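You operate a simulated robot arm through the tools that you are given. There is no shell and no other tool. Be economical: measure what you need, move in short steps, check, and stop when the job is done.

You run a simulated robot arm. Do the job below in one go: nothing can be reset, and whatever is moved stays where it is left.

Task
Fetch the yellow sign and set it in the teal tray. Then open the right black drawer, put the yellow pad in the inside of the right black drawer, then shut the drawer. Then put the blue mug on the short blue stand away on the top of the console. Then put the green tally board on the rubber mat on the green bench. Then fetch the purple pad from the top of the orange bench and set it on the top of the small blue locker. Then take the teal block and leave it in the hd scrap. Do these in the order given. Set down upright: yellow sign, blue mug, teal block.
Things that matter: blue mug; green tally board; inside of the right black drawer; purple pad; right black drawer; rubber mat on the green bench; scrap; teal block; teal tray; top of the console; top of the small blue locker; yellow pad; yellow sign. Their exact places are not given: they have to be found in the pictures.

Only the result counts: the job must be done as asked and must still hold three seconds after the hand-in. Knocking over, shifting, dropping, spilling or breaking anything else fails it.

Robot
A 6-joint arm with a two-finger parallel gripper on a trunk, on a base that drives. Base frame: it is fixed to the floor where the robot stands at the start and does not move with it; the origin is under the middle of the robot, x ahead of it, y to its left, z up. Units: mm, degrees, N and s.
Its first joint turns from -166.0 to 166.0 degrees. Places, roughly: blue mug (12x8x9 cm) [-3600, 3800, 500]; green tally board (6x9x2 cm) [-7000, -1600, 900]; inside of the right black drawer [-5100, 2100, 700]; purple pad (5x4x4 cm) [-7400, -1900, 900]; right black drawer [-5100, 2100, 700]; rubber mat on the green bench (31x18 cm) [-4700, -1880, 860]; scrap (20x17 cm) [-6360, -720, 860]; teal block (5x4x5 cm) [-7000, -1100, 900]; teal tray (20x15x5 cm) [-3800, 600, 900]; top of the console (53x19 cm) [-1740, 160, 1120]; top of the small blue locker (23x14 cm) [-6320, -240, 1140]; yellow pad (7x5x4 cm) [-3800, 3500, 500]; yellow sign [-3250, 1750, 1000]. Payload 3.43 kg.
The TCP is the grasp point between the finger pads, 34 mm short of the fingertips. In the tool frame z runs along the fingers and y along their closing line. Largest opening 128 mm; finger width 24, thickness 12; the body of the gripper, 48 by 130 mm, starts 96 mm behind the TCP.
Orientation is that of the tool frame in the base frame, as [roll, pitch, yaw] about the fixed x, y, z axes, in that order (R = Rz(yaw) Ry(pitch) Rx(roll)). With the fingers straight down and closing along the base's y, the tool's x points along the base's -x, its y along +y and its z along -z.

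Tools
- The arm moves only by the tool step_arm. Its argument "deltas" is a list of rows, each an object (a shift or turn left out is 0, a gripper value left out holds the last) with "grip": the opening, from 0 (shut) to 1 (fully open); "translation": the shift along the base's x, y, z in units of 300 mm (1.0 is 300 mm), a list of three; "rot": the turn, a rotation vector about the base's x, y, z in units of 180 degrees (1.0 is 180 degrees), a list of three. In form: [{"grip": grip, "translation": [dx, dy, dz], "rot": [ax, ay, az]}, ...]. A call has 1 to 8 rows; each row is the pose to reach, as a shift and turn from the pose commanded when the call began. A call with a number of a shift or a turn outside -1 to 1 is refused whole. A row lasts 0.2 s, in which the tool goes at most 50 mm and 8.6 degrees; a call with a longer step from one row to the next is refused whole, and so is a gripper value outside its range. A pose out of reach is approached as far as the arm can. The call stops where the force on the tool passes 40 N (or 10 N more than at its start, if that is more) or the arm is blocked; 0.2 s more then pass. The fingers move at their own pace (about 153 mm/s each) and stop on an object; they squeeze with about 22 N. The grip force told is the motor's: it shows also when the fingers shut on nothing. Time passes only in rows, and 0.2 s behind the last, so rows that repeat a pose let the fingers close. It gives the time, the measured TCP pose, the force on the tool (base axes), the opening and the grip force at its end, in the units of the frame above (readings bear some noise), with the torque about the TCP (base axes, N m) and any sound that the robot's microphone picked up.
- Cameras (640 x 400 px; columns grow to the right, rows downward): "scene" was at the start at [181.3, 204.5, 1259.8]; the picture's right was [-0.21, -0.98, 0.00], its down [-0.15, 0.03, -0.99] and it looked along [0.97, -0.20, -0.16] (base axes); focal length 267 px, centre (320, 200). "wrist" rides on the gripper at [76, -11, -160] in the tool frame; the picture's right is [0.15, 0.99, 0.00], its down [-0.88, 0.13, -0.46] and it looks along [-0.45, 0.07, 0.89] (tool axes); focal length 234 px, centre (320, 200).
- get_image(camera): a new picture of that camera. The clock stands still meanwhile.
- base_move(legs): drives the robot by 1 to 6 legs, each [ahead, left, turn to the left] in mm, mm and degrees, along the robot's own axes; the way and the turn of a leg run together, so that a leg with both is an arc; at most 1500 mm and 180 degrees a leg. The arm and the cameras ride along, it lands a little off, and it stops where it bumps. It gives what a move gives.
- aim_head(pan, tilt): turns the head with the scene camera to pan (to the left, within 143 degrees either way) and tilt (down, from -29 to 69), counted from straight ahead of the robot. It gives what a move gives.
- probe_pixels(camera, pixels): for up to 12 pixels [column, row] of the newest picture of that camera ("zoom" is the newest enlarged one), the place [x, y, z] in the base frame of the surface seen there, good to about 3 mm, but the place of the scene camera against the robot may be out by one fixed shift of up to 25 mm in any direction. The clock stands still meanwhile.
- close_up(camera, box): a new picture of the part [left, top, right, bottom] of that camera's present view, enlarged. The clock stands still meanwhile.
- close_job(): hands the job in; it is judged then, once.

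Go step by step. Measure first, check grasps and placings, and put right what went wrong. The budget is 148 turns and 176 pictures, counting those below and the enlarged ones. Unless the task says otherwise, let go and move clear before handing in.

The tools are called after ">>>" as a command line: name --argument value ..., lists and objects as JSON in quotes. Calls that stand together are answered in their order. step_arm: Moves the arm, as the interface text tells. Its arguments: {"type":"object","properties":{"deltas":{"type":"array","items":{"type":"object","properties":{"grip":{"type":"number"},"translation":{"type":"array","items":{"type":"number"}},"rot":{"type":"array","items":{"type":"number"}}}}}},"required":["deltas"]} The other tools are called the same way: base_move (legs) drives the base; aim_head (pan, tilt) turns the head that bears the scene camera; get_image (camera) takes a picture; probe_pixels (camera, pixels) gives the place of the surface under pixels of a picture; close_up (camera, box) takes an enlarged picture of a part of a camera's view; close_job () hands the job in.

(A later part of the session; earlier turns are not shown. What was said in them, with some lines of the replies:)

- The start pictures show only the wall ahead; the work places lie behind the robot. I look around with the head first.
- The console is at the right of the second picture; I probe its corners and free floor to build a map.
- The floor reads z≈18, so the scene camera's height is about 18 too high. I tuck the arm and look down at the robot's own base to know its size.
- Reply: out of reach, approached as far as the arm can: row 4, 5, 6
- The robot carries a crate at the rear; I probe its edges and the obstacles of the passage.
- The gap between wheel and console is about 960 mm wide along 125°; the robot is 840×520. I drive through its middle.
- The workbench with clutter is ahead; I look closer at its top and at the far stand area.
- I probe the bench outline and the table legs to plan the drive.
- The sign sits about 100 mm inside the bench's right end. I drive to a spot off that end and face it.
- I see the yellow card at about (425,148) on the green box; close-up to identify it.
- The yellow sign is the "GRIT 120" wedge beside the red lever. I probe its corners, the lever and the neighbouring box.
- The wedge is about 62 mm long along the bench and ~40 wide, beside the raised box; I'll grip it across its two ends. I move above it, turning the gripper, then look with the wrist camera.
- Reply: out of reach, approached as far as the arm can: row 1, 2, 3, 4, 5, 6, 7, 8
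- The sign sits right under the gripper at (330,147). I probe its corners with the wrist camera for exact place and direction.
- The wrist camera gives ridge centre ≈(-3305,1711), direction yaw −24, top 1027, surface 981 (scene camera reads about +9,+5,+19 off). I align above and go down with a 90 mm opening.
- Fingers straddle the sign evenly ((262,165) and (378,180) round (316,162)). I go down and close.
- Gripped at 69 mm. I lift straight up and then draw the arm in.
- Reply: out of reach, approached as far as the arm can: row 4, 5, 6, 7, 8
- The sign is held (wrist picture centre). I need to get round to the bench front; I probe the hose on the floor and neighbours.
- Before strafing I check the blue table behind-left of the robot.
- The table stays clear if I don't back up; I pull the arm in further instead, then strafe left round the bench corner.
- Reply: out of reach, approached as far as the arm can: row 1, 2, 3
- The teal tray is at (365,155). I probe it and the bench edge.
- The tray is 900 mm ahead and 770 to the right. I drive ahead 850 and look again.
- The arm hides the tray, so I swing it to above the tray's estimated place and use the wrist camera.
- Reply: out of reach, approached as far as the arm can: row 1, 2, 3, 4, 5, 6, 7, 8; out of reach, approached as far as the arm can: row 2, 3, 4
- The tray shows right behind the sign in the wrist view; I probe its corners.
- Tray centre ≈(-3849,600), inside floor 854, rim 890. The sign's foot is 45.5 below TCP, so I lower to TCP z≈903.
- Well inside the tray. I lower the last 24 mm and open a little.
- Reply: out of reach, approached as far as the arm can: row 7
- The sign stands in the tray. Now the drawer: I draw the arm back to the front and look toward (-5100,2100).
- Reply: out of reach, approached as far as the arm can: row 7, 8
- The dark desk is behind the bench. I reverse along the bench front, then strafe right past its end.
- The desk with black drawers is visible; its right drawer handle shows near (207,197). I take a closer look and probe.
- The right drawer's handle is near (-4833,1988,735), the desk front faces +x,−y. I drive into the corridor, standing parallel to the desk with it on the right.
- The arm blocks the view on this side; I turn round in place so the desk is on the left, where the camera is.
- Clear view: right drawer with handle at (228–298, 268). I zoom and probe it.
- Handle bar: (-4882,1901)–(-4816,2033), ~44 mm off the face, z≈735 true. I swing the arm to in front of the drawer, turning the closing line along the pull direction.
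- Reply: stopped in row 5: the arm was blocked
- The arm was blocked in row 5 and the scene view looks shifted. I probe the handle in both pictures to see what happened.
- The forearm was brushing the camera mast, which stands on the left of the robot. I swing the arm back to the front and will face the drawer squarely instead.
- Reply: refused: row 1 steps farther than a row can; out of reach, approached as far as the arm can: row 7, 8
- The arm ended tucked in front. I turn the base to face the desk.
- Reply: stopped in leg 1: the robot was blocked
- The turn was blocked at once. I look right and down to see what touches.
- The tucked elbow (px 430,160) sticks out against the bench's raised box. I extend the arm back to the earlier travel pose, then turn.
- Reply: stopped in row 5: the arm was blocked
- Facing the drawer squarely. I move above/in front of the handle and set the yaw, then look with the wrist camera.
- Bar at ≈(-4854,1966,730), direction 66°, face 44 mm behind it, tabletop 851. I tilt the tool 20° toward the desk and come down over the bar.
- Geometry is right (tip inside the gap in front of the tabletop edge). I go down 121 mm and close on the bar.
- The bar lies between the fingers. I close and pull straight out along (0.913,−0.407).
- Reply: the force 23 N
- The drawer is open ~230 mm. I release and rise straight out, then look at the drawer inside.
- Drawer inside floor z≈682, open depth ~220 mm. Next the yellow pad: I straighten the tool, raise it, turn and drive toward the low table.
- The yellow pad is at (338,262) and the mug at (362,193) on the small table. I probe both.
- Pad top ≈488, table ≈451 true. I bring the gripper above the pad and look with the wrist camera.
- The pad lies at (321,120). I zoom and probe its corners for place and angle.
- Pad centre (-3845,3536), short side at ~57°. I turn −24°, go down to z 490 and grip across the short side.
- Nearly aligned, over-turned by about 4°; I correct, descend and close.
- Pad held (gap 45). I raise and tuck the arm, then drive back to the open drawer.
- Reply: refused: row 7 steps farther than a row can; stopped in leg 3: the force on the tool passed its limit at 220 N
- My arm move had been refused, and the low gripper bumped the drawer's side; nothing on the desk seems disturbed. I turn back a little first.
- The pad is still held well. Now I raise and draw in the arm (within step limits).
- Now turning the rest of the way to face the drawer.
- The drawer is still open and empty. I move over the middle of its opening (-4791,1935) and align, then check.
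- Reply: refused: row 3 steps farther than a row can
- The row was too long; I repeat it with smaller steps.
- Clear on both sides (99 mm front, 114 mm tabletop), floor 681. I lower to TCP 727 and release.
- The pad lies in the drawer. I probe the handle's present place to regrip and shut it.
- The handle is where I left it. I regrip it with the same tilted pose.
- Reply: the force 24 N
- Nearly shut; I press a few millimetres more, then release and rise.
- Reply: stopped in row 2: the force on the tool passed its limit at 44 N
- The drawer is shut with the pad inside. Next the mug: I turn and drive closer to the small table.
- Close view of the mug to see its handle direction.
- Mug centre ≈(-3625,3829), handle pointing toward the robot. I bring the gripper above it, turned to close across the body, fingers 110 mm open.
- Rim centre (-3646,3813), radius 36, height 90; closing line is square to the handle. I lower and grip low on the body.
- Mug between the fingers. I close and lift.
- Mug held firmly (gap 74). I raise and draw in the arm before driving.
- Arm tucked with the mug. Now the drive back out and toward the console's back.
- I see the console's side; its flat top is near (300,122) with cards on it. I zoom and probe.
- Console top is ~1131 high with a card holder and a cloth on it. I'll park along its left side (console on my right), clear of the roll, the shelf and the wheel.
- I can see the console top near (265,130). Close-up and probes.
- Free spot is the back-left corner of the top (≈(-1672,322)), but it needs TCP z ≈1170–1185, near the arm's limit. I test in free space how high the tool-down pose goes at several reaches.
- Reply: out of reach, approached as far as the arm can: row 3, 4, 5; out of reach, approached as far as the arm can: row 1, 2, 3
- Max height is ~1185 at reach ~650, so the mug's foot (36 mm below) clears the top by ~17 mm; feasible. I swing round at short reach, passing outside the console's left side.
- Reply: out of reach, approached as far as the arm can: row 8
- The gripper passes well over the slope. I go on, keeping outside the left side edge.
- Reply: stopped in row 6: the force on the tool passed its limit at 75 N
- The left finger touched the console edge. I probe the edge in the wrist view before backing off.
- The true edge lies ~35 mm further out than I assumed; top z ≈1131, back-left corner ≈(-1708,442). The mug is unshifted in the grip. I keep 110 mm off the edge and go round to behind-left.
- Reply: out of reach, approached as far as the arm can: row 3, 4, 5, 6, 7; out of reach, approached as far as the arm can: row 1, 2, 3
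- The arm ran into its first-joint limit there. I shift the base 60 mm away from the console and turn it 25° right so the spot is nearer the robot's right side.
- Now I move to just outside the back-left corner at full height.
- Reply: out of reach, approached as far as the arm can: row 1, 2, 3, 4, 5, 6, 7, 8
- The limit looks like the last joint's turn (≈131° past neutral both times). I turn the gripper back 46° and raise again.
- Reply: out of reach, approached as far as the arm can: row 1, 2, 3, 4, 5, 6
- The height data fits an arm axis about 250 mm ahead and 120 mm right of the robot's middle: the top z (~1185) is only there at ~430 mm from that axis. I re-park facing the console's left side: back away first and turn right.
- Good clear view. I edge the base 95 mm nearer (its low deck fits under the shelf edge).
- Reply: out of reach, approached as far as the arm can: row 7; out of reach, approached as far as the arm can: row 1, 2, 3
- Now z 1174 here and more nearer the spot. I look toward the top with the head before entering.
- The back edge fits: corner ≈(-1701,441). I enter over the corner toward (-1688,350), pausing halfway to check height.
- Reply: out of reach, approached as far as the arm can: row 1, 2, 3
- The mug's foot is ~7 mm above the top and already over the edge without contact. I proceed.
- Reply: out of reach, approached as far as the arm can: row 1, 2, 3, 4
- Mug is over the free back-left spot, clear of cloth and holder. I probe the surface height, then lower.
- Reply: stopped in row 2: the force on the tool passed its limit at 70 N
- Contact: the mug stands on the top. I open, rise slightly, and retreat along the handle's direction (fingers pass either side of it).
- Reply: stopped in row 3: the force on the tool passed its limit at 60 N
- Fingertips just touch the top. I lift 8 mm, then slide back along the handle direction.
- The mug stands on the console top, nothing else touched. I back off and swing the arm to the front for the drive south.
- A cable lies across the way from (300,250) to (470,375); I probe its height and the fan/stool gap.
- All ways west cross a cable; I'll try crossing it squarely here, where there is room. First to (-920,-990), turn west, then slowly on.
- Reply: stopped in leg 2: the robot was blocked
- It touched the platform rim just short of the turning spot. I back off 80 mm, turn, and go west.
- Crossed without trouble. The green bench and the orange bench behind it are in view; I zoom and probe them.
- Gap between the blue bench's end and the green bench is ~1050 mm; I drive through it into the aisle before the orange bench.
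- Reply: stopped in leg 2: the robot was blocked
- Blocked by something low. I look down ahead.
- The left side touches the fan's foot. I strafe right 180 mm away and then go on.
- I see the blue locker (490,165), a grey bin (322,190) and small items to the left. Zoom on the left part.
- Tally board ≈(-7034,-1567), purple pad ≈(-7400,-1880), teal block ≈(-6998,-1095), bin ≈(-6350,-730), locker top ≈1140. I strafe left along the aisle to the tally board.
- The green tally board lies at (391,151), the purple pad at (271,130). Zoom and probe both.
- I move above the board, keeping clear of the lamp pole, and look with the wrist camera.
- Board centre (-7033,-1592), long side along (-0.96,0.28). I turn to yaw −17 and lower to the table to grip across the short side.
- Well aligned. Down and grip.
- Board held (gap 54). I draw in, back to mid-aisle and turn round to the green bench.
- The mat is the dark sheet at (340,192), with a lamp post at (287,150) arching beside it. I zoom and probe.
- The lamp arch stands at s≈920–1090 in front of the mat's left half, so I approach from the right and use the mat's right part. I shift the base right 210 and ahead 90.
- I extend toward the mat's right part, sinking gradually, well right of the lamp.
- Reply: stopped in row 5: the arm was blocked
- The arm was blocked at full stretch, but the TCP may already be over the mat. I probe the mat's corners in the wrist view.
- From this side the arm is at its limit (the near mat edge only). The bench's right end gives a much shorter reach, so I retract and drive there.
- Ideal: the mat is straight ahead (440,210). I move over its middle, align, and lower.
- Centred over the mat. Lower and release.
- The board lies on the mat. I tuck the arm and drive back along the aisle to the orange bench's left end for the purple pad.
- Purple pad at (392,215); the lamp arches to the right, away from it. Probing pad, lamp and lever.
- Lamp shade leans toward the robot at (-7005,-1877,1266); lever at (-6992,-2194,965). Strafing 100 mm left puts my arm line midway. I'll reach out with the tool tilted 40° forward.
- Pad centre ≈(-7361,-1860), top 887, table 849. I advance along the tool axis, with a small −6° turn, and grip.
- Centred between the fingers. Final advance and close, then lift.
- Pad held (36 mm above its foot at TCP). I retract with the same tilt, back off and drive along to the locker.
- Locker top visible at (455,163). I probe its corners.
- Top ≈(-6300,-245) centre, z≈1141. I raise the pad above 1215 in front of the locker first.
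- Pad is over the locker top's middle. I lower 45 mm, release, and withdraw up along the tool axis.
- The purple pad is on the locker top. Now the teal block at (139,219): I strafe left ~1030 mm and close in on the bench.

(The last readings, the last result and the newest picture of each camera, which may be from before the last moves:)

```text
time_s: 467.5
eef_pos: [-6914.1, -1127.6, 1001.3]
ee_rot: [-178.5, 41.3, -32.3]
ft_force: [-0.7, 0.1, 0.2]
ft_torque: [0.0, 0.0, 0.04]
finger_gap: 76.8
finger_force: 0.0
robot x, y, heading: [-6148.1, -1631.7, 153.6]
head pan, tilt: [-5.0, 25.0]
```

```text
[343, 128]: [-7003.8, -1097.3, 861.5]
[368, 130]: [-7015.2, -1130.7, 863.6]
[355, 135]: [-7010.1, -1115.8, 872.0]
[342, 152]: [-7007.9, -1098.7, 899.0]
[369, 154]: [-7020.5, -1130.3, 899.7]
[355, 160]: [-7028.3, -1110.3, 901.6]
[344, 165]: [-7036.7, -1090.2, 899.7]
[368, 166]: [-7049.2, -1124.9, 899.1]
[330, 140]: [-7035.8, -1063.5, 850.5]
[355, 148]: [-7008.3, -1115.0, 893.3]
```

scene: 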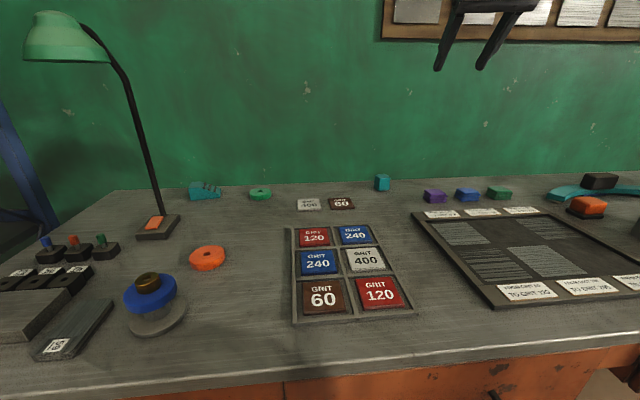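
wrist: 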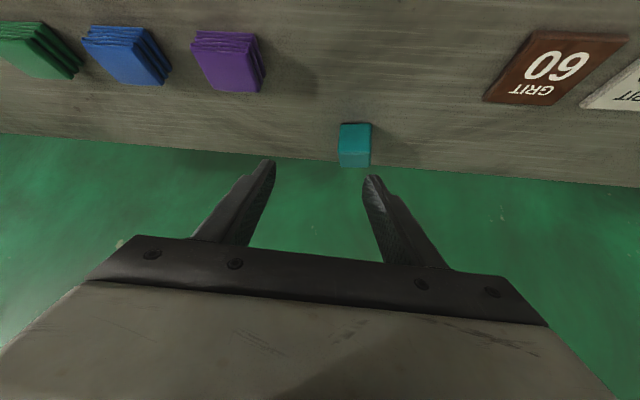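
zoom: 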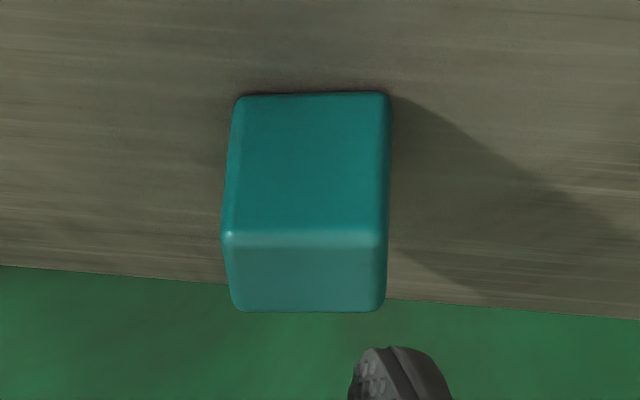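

Block centre (-7028,-1111), 850–901 high. I turn +11°, move to above-behind it and check.

>>> step_arm --deltas '[{"translation": [-0.05, -0.01, -0.05], "rot": [0, 0, 0.02]}, {"translation": [-0.11, 0.0, -0.12], "rot": [0, 0, 0.04]}, {"translation": [-0.19, 0.015, -0.2], "rot": [0, 0, 0.061]}, {"translation": [-0.26, 0.03, -0.28], "rot": [0, 0, 0.061]}]'

>>> get_image --camera "wrist"

```text
time_s: 468.5
eef_pos: [-6990.0, -1117.3, 919.5]
ee_rot: [-178.5, 41.5, -21.3]
ft_force: [0.0, 0.1, 0.3]
ft_torque: [0.0, -0.02, 0.0]
finger_gap: 76.7
finger_force: 0.1
robot x, y, heading: [-6146.8, -1633.5, 153.8]
head pan, tilt: [-5.0, 25.0]
```

```text
21 pictures are left
```

wrist: 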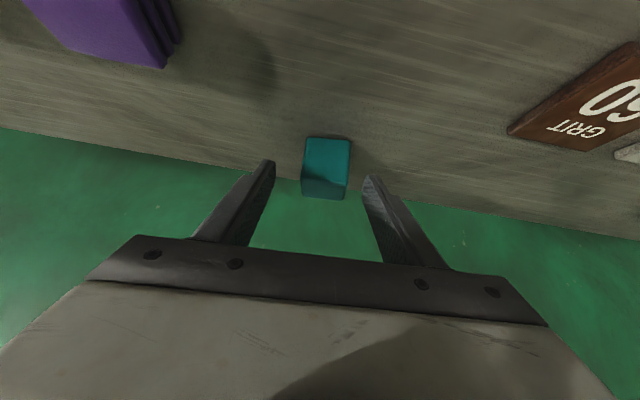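

Centred. Final advance, grip and lift.

>>> step_arm --deltas '[{"translation": [-0.045, 0.002, -0.05]}, {"translation": [-0.09, 0.003, -0.105]}, {"translation": [-0.09, 0.003, -0.105], "grip": 0.1}, {"translation": [-0.09, 0.003, -0.105], "grip": 0.1}, {"translation": [-0.09, 0.003, -0.105], "grip": 0.1}]'

>>> step_arm --deltas '[{"translation": [0.01, 0, 0.13]}, {"translation": [0.05, -0.02, 0.27]}, {"translation": [0.13, -0.05, 0.4]}, {"translation": [0.23, -0.1, 0.5]}, {"translation": [0.36, -0.16, 0.57]}, {"translation": [0.49, -0.22, 0.6]}, {"translation": [0.62, -0.29, 0.62]}]'

>>> get_image --camera "wrist"

```text
time_s: 469.7
eef_pos: [-7018.0, -1115.5, 886.4]
ee_rot: [-178.5, 41.3, -21.3]
ft_force: [0.4, -0.4, 0.0]
ft_torque: [-0.03, -0.02, -0.04]
finger_gap: 43.7
finger_force: 22.4
robot x, y, heading: [-6147.4, -1635.3, 153.6]
head pan, tilt: [-5.0, 25.0]
```

```text
time_s: 471.3
eef_pos: [-6833.3, -1203.8, 1073.0]
ee_rot: [-178.5, 41.2, -21.2]
ft_force: [-0.5, 0.6, -3.5]
ft_torque: [-0.09, 0.01, 0.02]
finger_gap: 43.7
finger_force: 22.7
robot x, y, heading: [-6149.6, -1634.0, 153.6]
head pan, tilt: [-5.0, 25.0]
```

```text
20 pictures are left
```

wrist: 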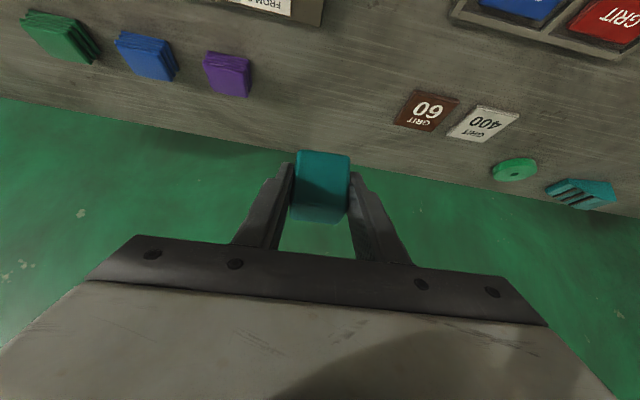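

Block held. I back off 150 mm and strafe right to the scrap bin.

>>> base_move --legs '[[-150, 0, 0], [0, -611, 0.8]]'

>>> aim_head --pan -5 --tilt 30

>>> get_image --camera "scene"

>>> get_image --camera "wrist"

```text
time_s: 475.7
eef_pos: [-6435.6, -728.2, 1074.2]
ee_rot: [-178.5, 41.3, -20.4]
ft_force: [-0.4, -0.5, -2.8]
ft_torque: [0.01, -0.03, 0.02]
finger_gap: 44.0
finger_force: 21.7
robot x, y, heading: [-5742.5, -1152.1, 154.8]
head pan, tilt: [-5.0, 25.0]
```

```text
time_s: 476.4
eef_pos: [-6434.4, -728.2, 1073.6]
ee_rot: [-178.5, 41.3, -20.3]
ft_force: [-0.6, 0.2, -2.1]
ft_torque: [0.0, 0.0, 0.0]
finger_gap: 43.4
finger_force: 22.3
robot x, y, heading: [-5741.6, -1146.5, 154.5]
head pan, tilt: [-5.0, 30.0]
```

```text
19 pictures are left
```

scene: 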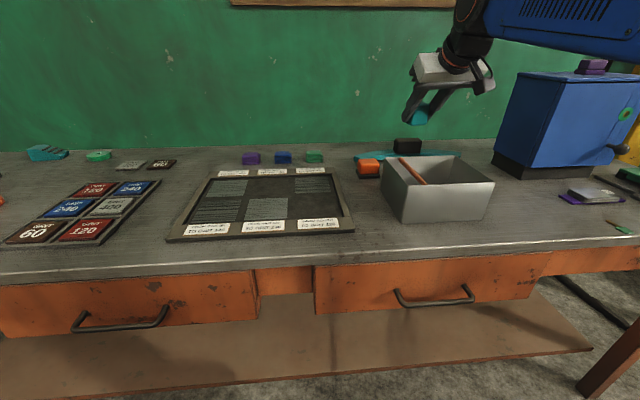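

```text
18 pictures are left
```

wrist: 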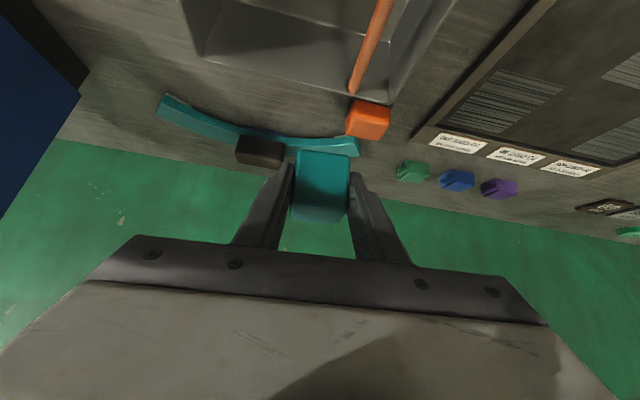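

The bin's inside shows at the top with an orange rod along its left side. I draw the block back over the bin and look again.

>>> step_arm --deltas '[{"translation": [0.14, -0.01, -0.01]}, {"translation": [0.28, 0.0, -0.02]}, {"translation": [0.4, 0.01, -0.03]}]'

>>> get_image --camera "wrist"

```text
time_s: 477.2
eef_pos: [-6314.3, -724.6, 1064.7]
ee_rot: [-178.5, 41.3, -20.3]
ft_force: [-0.5, -0.1, -3.0]
ft_torque: [-0.02, -0.02, 0.0]
finger_gap: 43.7
finger_force: 22.0
robot x, y, heading: [-5742.2, -1149.8, 154.4]
head pan, tilt: [-5.0, 30.0]
```

```text
17 pictures are left
```

wrist: 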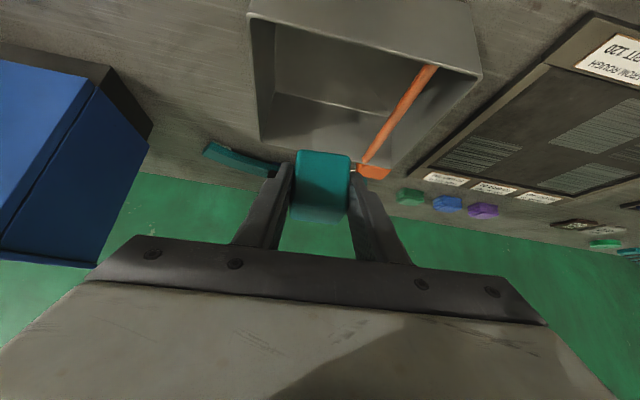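

>>> probe_pixels --camera "wrist" --pixels '[[250, 15], [480, 76], [262, 140], [400, 162], [330, 85], [300, 110], [350, 115], [434, 68], [385, 130], [350, 95], [280, 60], [268, 100]]'

>>> close_up --camera "wrist" --box '[230, 0, 490, 190]'

```text
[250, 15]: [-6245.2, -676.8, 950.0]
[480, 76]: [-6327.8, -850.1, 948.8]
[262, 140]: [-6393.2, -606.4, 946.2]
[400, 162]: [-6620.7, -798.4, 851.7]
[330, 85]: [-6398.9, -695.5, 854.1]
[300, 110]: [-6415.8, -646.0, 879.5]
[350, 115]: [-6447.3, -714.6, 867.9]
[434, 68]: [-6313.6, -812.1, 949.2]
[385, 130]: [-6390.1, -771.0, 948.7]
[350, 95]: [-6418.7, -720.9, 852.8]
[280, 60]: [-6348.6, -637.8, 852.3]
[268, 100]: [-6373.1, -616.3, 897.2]
```

```text
2.11 times, centred on (360, 95) of wrist
```

zoom: 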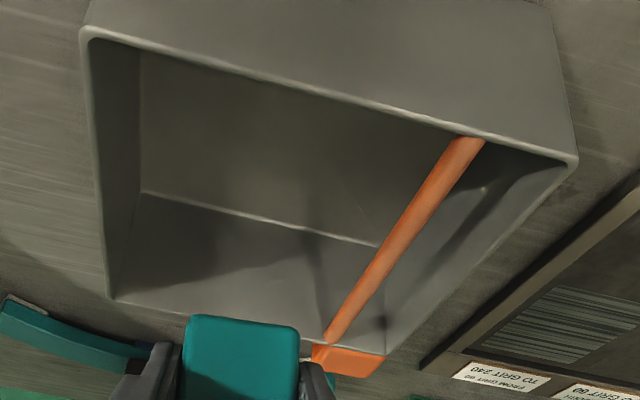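

Bin: rim 949, floor 853, free part right of the rod. Block goes to ≈(-6356,-701); the tilted gripper body limits me to TCP z≈897, leaving a ~7 mm drop. I descend partway and check.

>>> step_arm --deltas '[{"translation": [-0.06, 0.035, 0]}, {"translation": [-0.107, 0.065, -0.05]}, {"translation": [-0.107, 0.065, -0.18]}, {"translation": [-0.107, 0.065, -0.3]}]'

>>> get_image --camera "wrist"

>>> close_up --camera "scene" --box '[330, 80, 530, 240]'

```text
time_s: 478.2
eef_pos: [-6348.0, -706.7, 976.3]
ee_rot: [-178.5, 41.4, -20.4]
ft_force: [-0.6, 0.6, -2.1]
ft_torque: [-0.02, -0.05, -0.02]
finger_gap: 43.8
finger_force: 22.1
robot x, y, heading: [-5745.1, -1147.3, 154.6]
head pan, tilt: [-5.0, 30.0]
```

```text
15 pictures are left
```

wrist: 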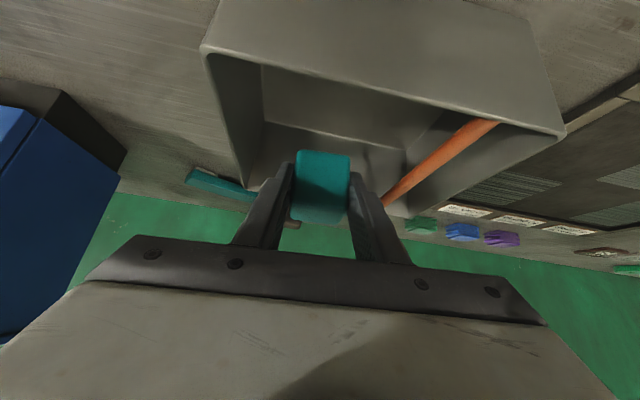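

```text
2.50 times, centred on (430, 160) of scene
```

zoom: 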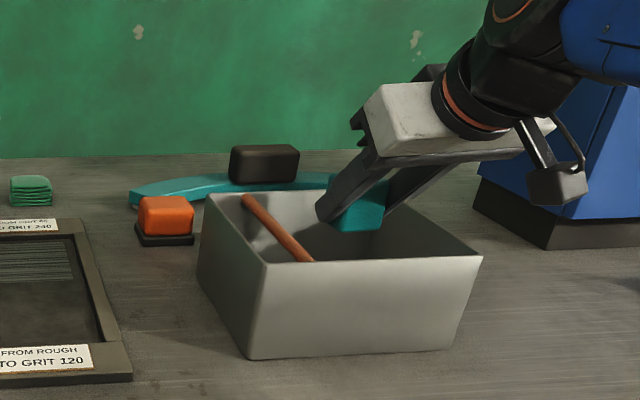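

All clear. Lower to 897.

>>> step_arm --deltas '[{"translation": [0.003, 0.003, -0.1]}, {"translation": [0.003, 0.003, -0.2]}, {"translation": [0.003, 0.003, -0.264]}, {"translation": [0.003, 0.003, -0.264]}]'

>>> close_up --camera "scene" --box '[330, 80, 530, 240]'

```text
time_s: 479.2
eef_pos: [-6346.1, -705.1, 894.8]
ee_rot: [-178.5, 41.3, -20.4]
ft_force: [0.0, 0.7, -2.7]
ft_torque: [0.0, -0.02, 0.0]
finger_gap: 43.5
finger_force: 22.3
robot x, y, heading: [-5745.6, -1148.7, 154.6]
head pan, tilt: [-5.0, 30.0]
```

```text
2.50 times, centred on (430, 160) of scene
```

zoom: 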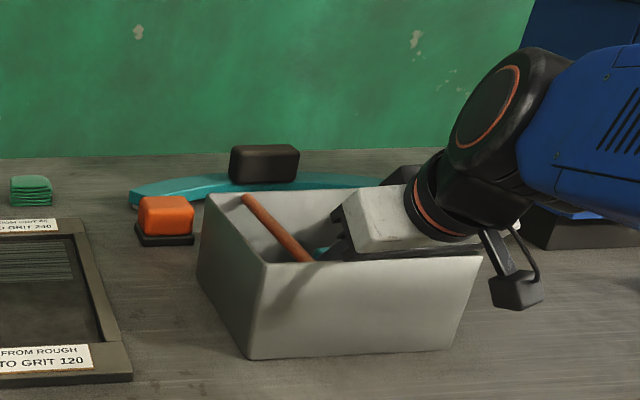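

Block's foot is ~5 mm above the bin floor with no contact. I release gently and rise straight up.

>>> step_arm --deltas '[{"grip": 0.5}, {"grip": 0.5}, {"grip": 0.5}, {"translation": [0, 0, 0.06]}, {"translation": [0, 0, 0.18]}, {"translation": [0, 0, 0.32]}, {"translation": [0.05, -0.03, 0.46]}, {"translation": [0.15, -0.08, 0.56]}]'

>>> get_image --camera "wrist"

>>> close_up --camera "scene" --box '[330, 80, 530, 240]'

```text
time_s: 481.0
eef_pos: [-6300.9, -727.4, 1064.3]
ee_rot: [-178.6, 41.2, -20.3]
ft_force: [-1.3, 0.3, -1.1]
ft_torque: [-0.04, 0.0, 0.03]
finger_gap: 63.9
finger_force: 0.1
robot x, y, heading: [-5741.8, -1147.5, 155.0]
head pan, tilt: [-5.0, 30.0]
```

```text
12 pictures are left
```

wrist: 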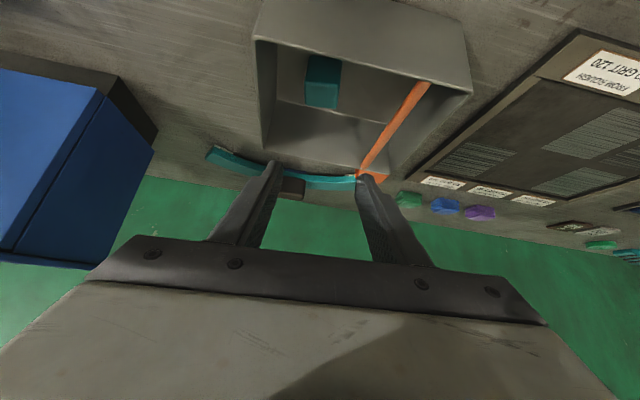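

```text
2.50 times, centred on (430, 160) of scene
```

zoom: 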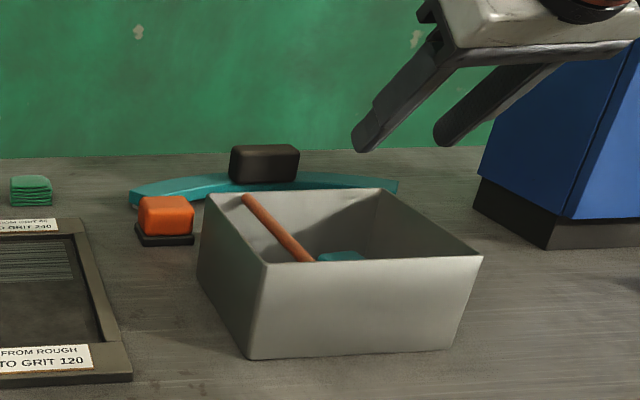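

The block stands in the bin. A quick probe of its top, and I move the arm clear.

>>> probe_pixels --camera "wrist" --pixels '[[322, 98], [315, 100], [335, 100], [322, 75]]'

>>> step_arm --deltas '[{"translation": [0.12, -0.06, 0.02]}, {"translation": [0.25, -0.12, 0.04]}, {"translation": [0.38, -0.18, 0.05]}]'

>>> close_up --camera "scene" --box '[330, 60, 640, 260]'

```text
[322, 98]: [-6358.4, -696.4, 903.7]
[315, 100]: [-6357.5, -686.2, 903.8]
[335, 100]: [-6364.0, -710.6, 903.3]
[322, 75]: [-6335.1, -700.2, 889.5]
```

```text
time_s: 481.8
eef_pos: [-6187.1, -785.3, 1076.1]
ee_rot: [-178.5, 41.2, -20.4]
ft_force: [0.7, 0.3, 0.1]
ft_torque: [-0.01, 0.0, 0.02]
finger_gap: 64.0
finger_force: 0.0
robot x, y, heading: [-5743.0, -1148.0, 154.5]
head pan, tilt: [-5.0, 30.0]
```

```text
2.00 times, centred on (485, 160) of scene
```

zoom: 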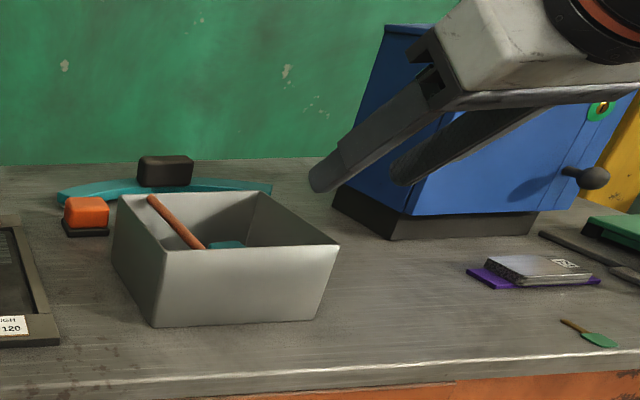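

The block's top reads a level 903.5, so it stands upright in the scrap bin, and the arm is clear. Everything is done in the order asked, so I hand the job in.

>>> close_job

```text
The job is handed in.
```

I finished all six tasks in the order given and handed the job in; I have no verdict yet.

- **Yellow sign:** it stands upright in the teal tray.
- **Yellow pad:** it is inside the right black drawer, and the drawer is shut.
- **Blue mug:** it stands upright on the back-left corner of the console top.
- **Green tally board:** it lies on the rubber mat on the green bench.
- **Purple pad:** it sits on the top of the small blue locker.
- **Teal block:** it stands upright in the scrap bin.

There were a few bumps on the way:

- The gripper hit the side of the open drawer.
- The gripper touched the console edge.
- The base brushed the fan's foot and the round platform.
- The arm was blocked once while reaching over the green bench.

In the pictures taken afterwards nothing looked moved, but I did not measure those things again.
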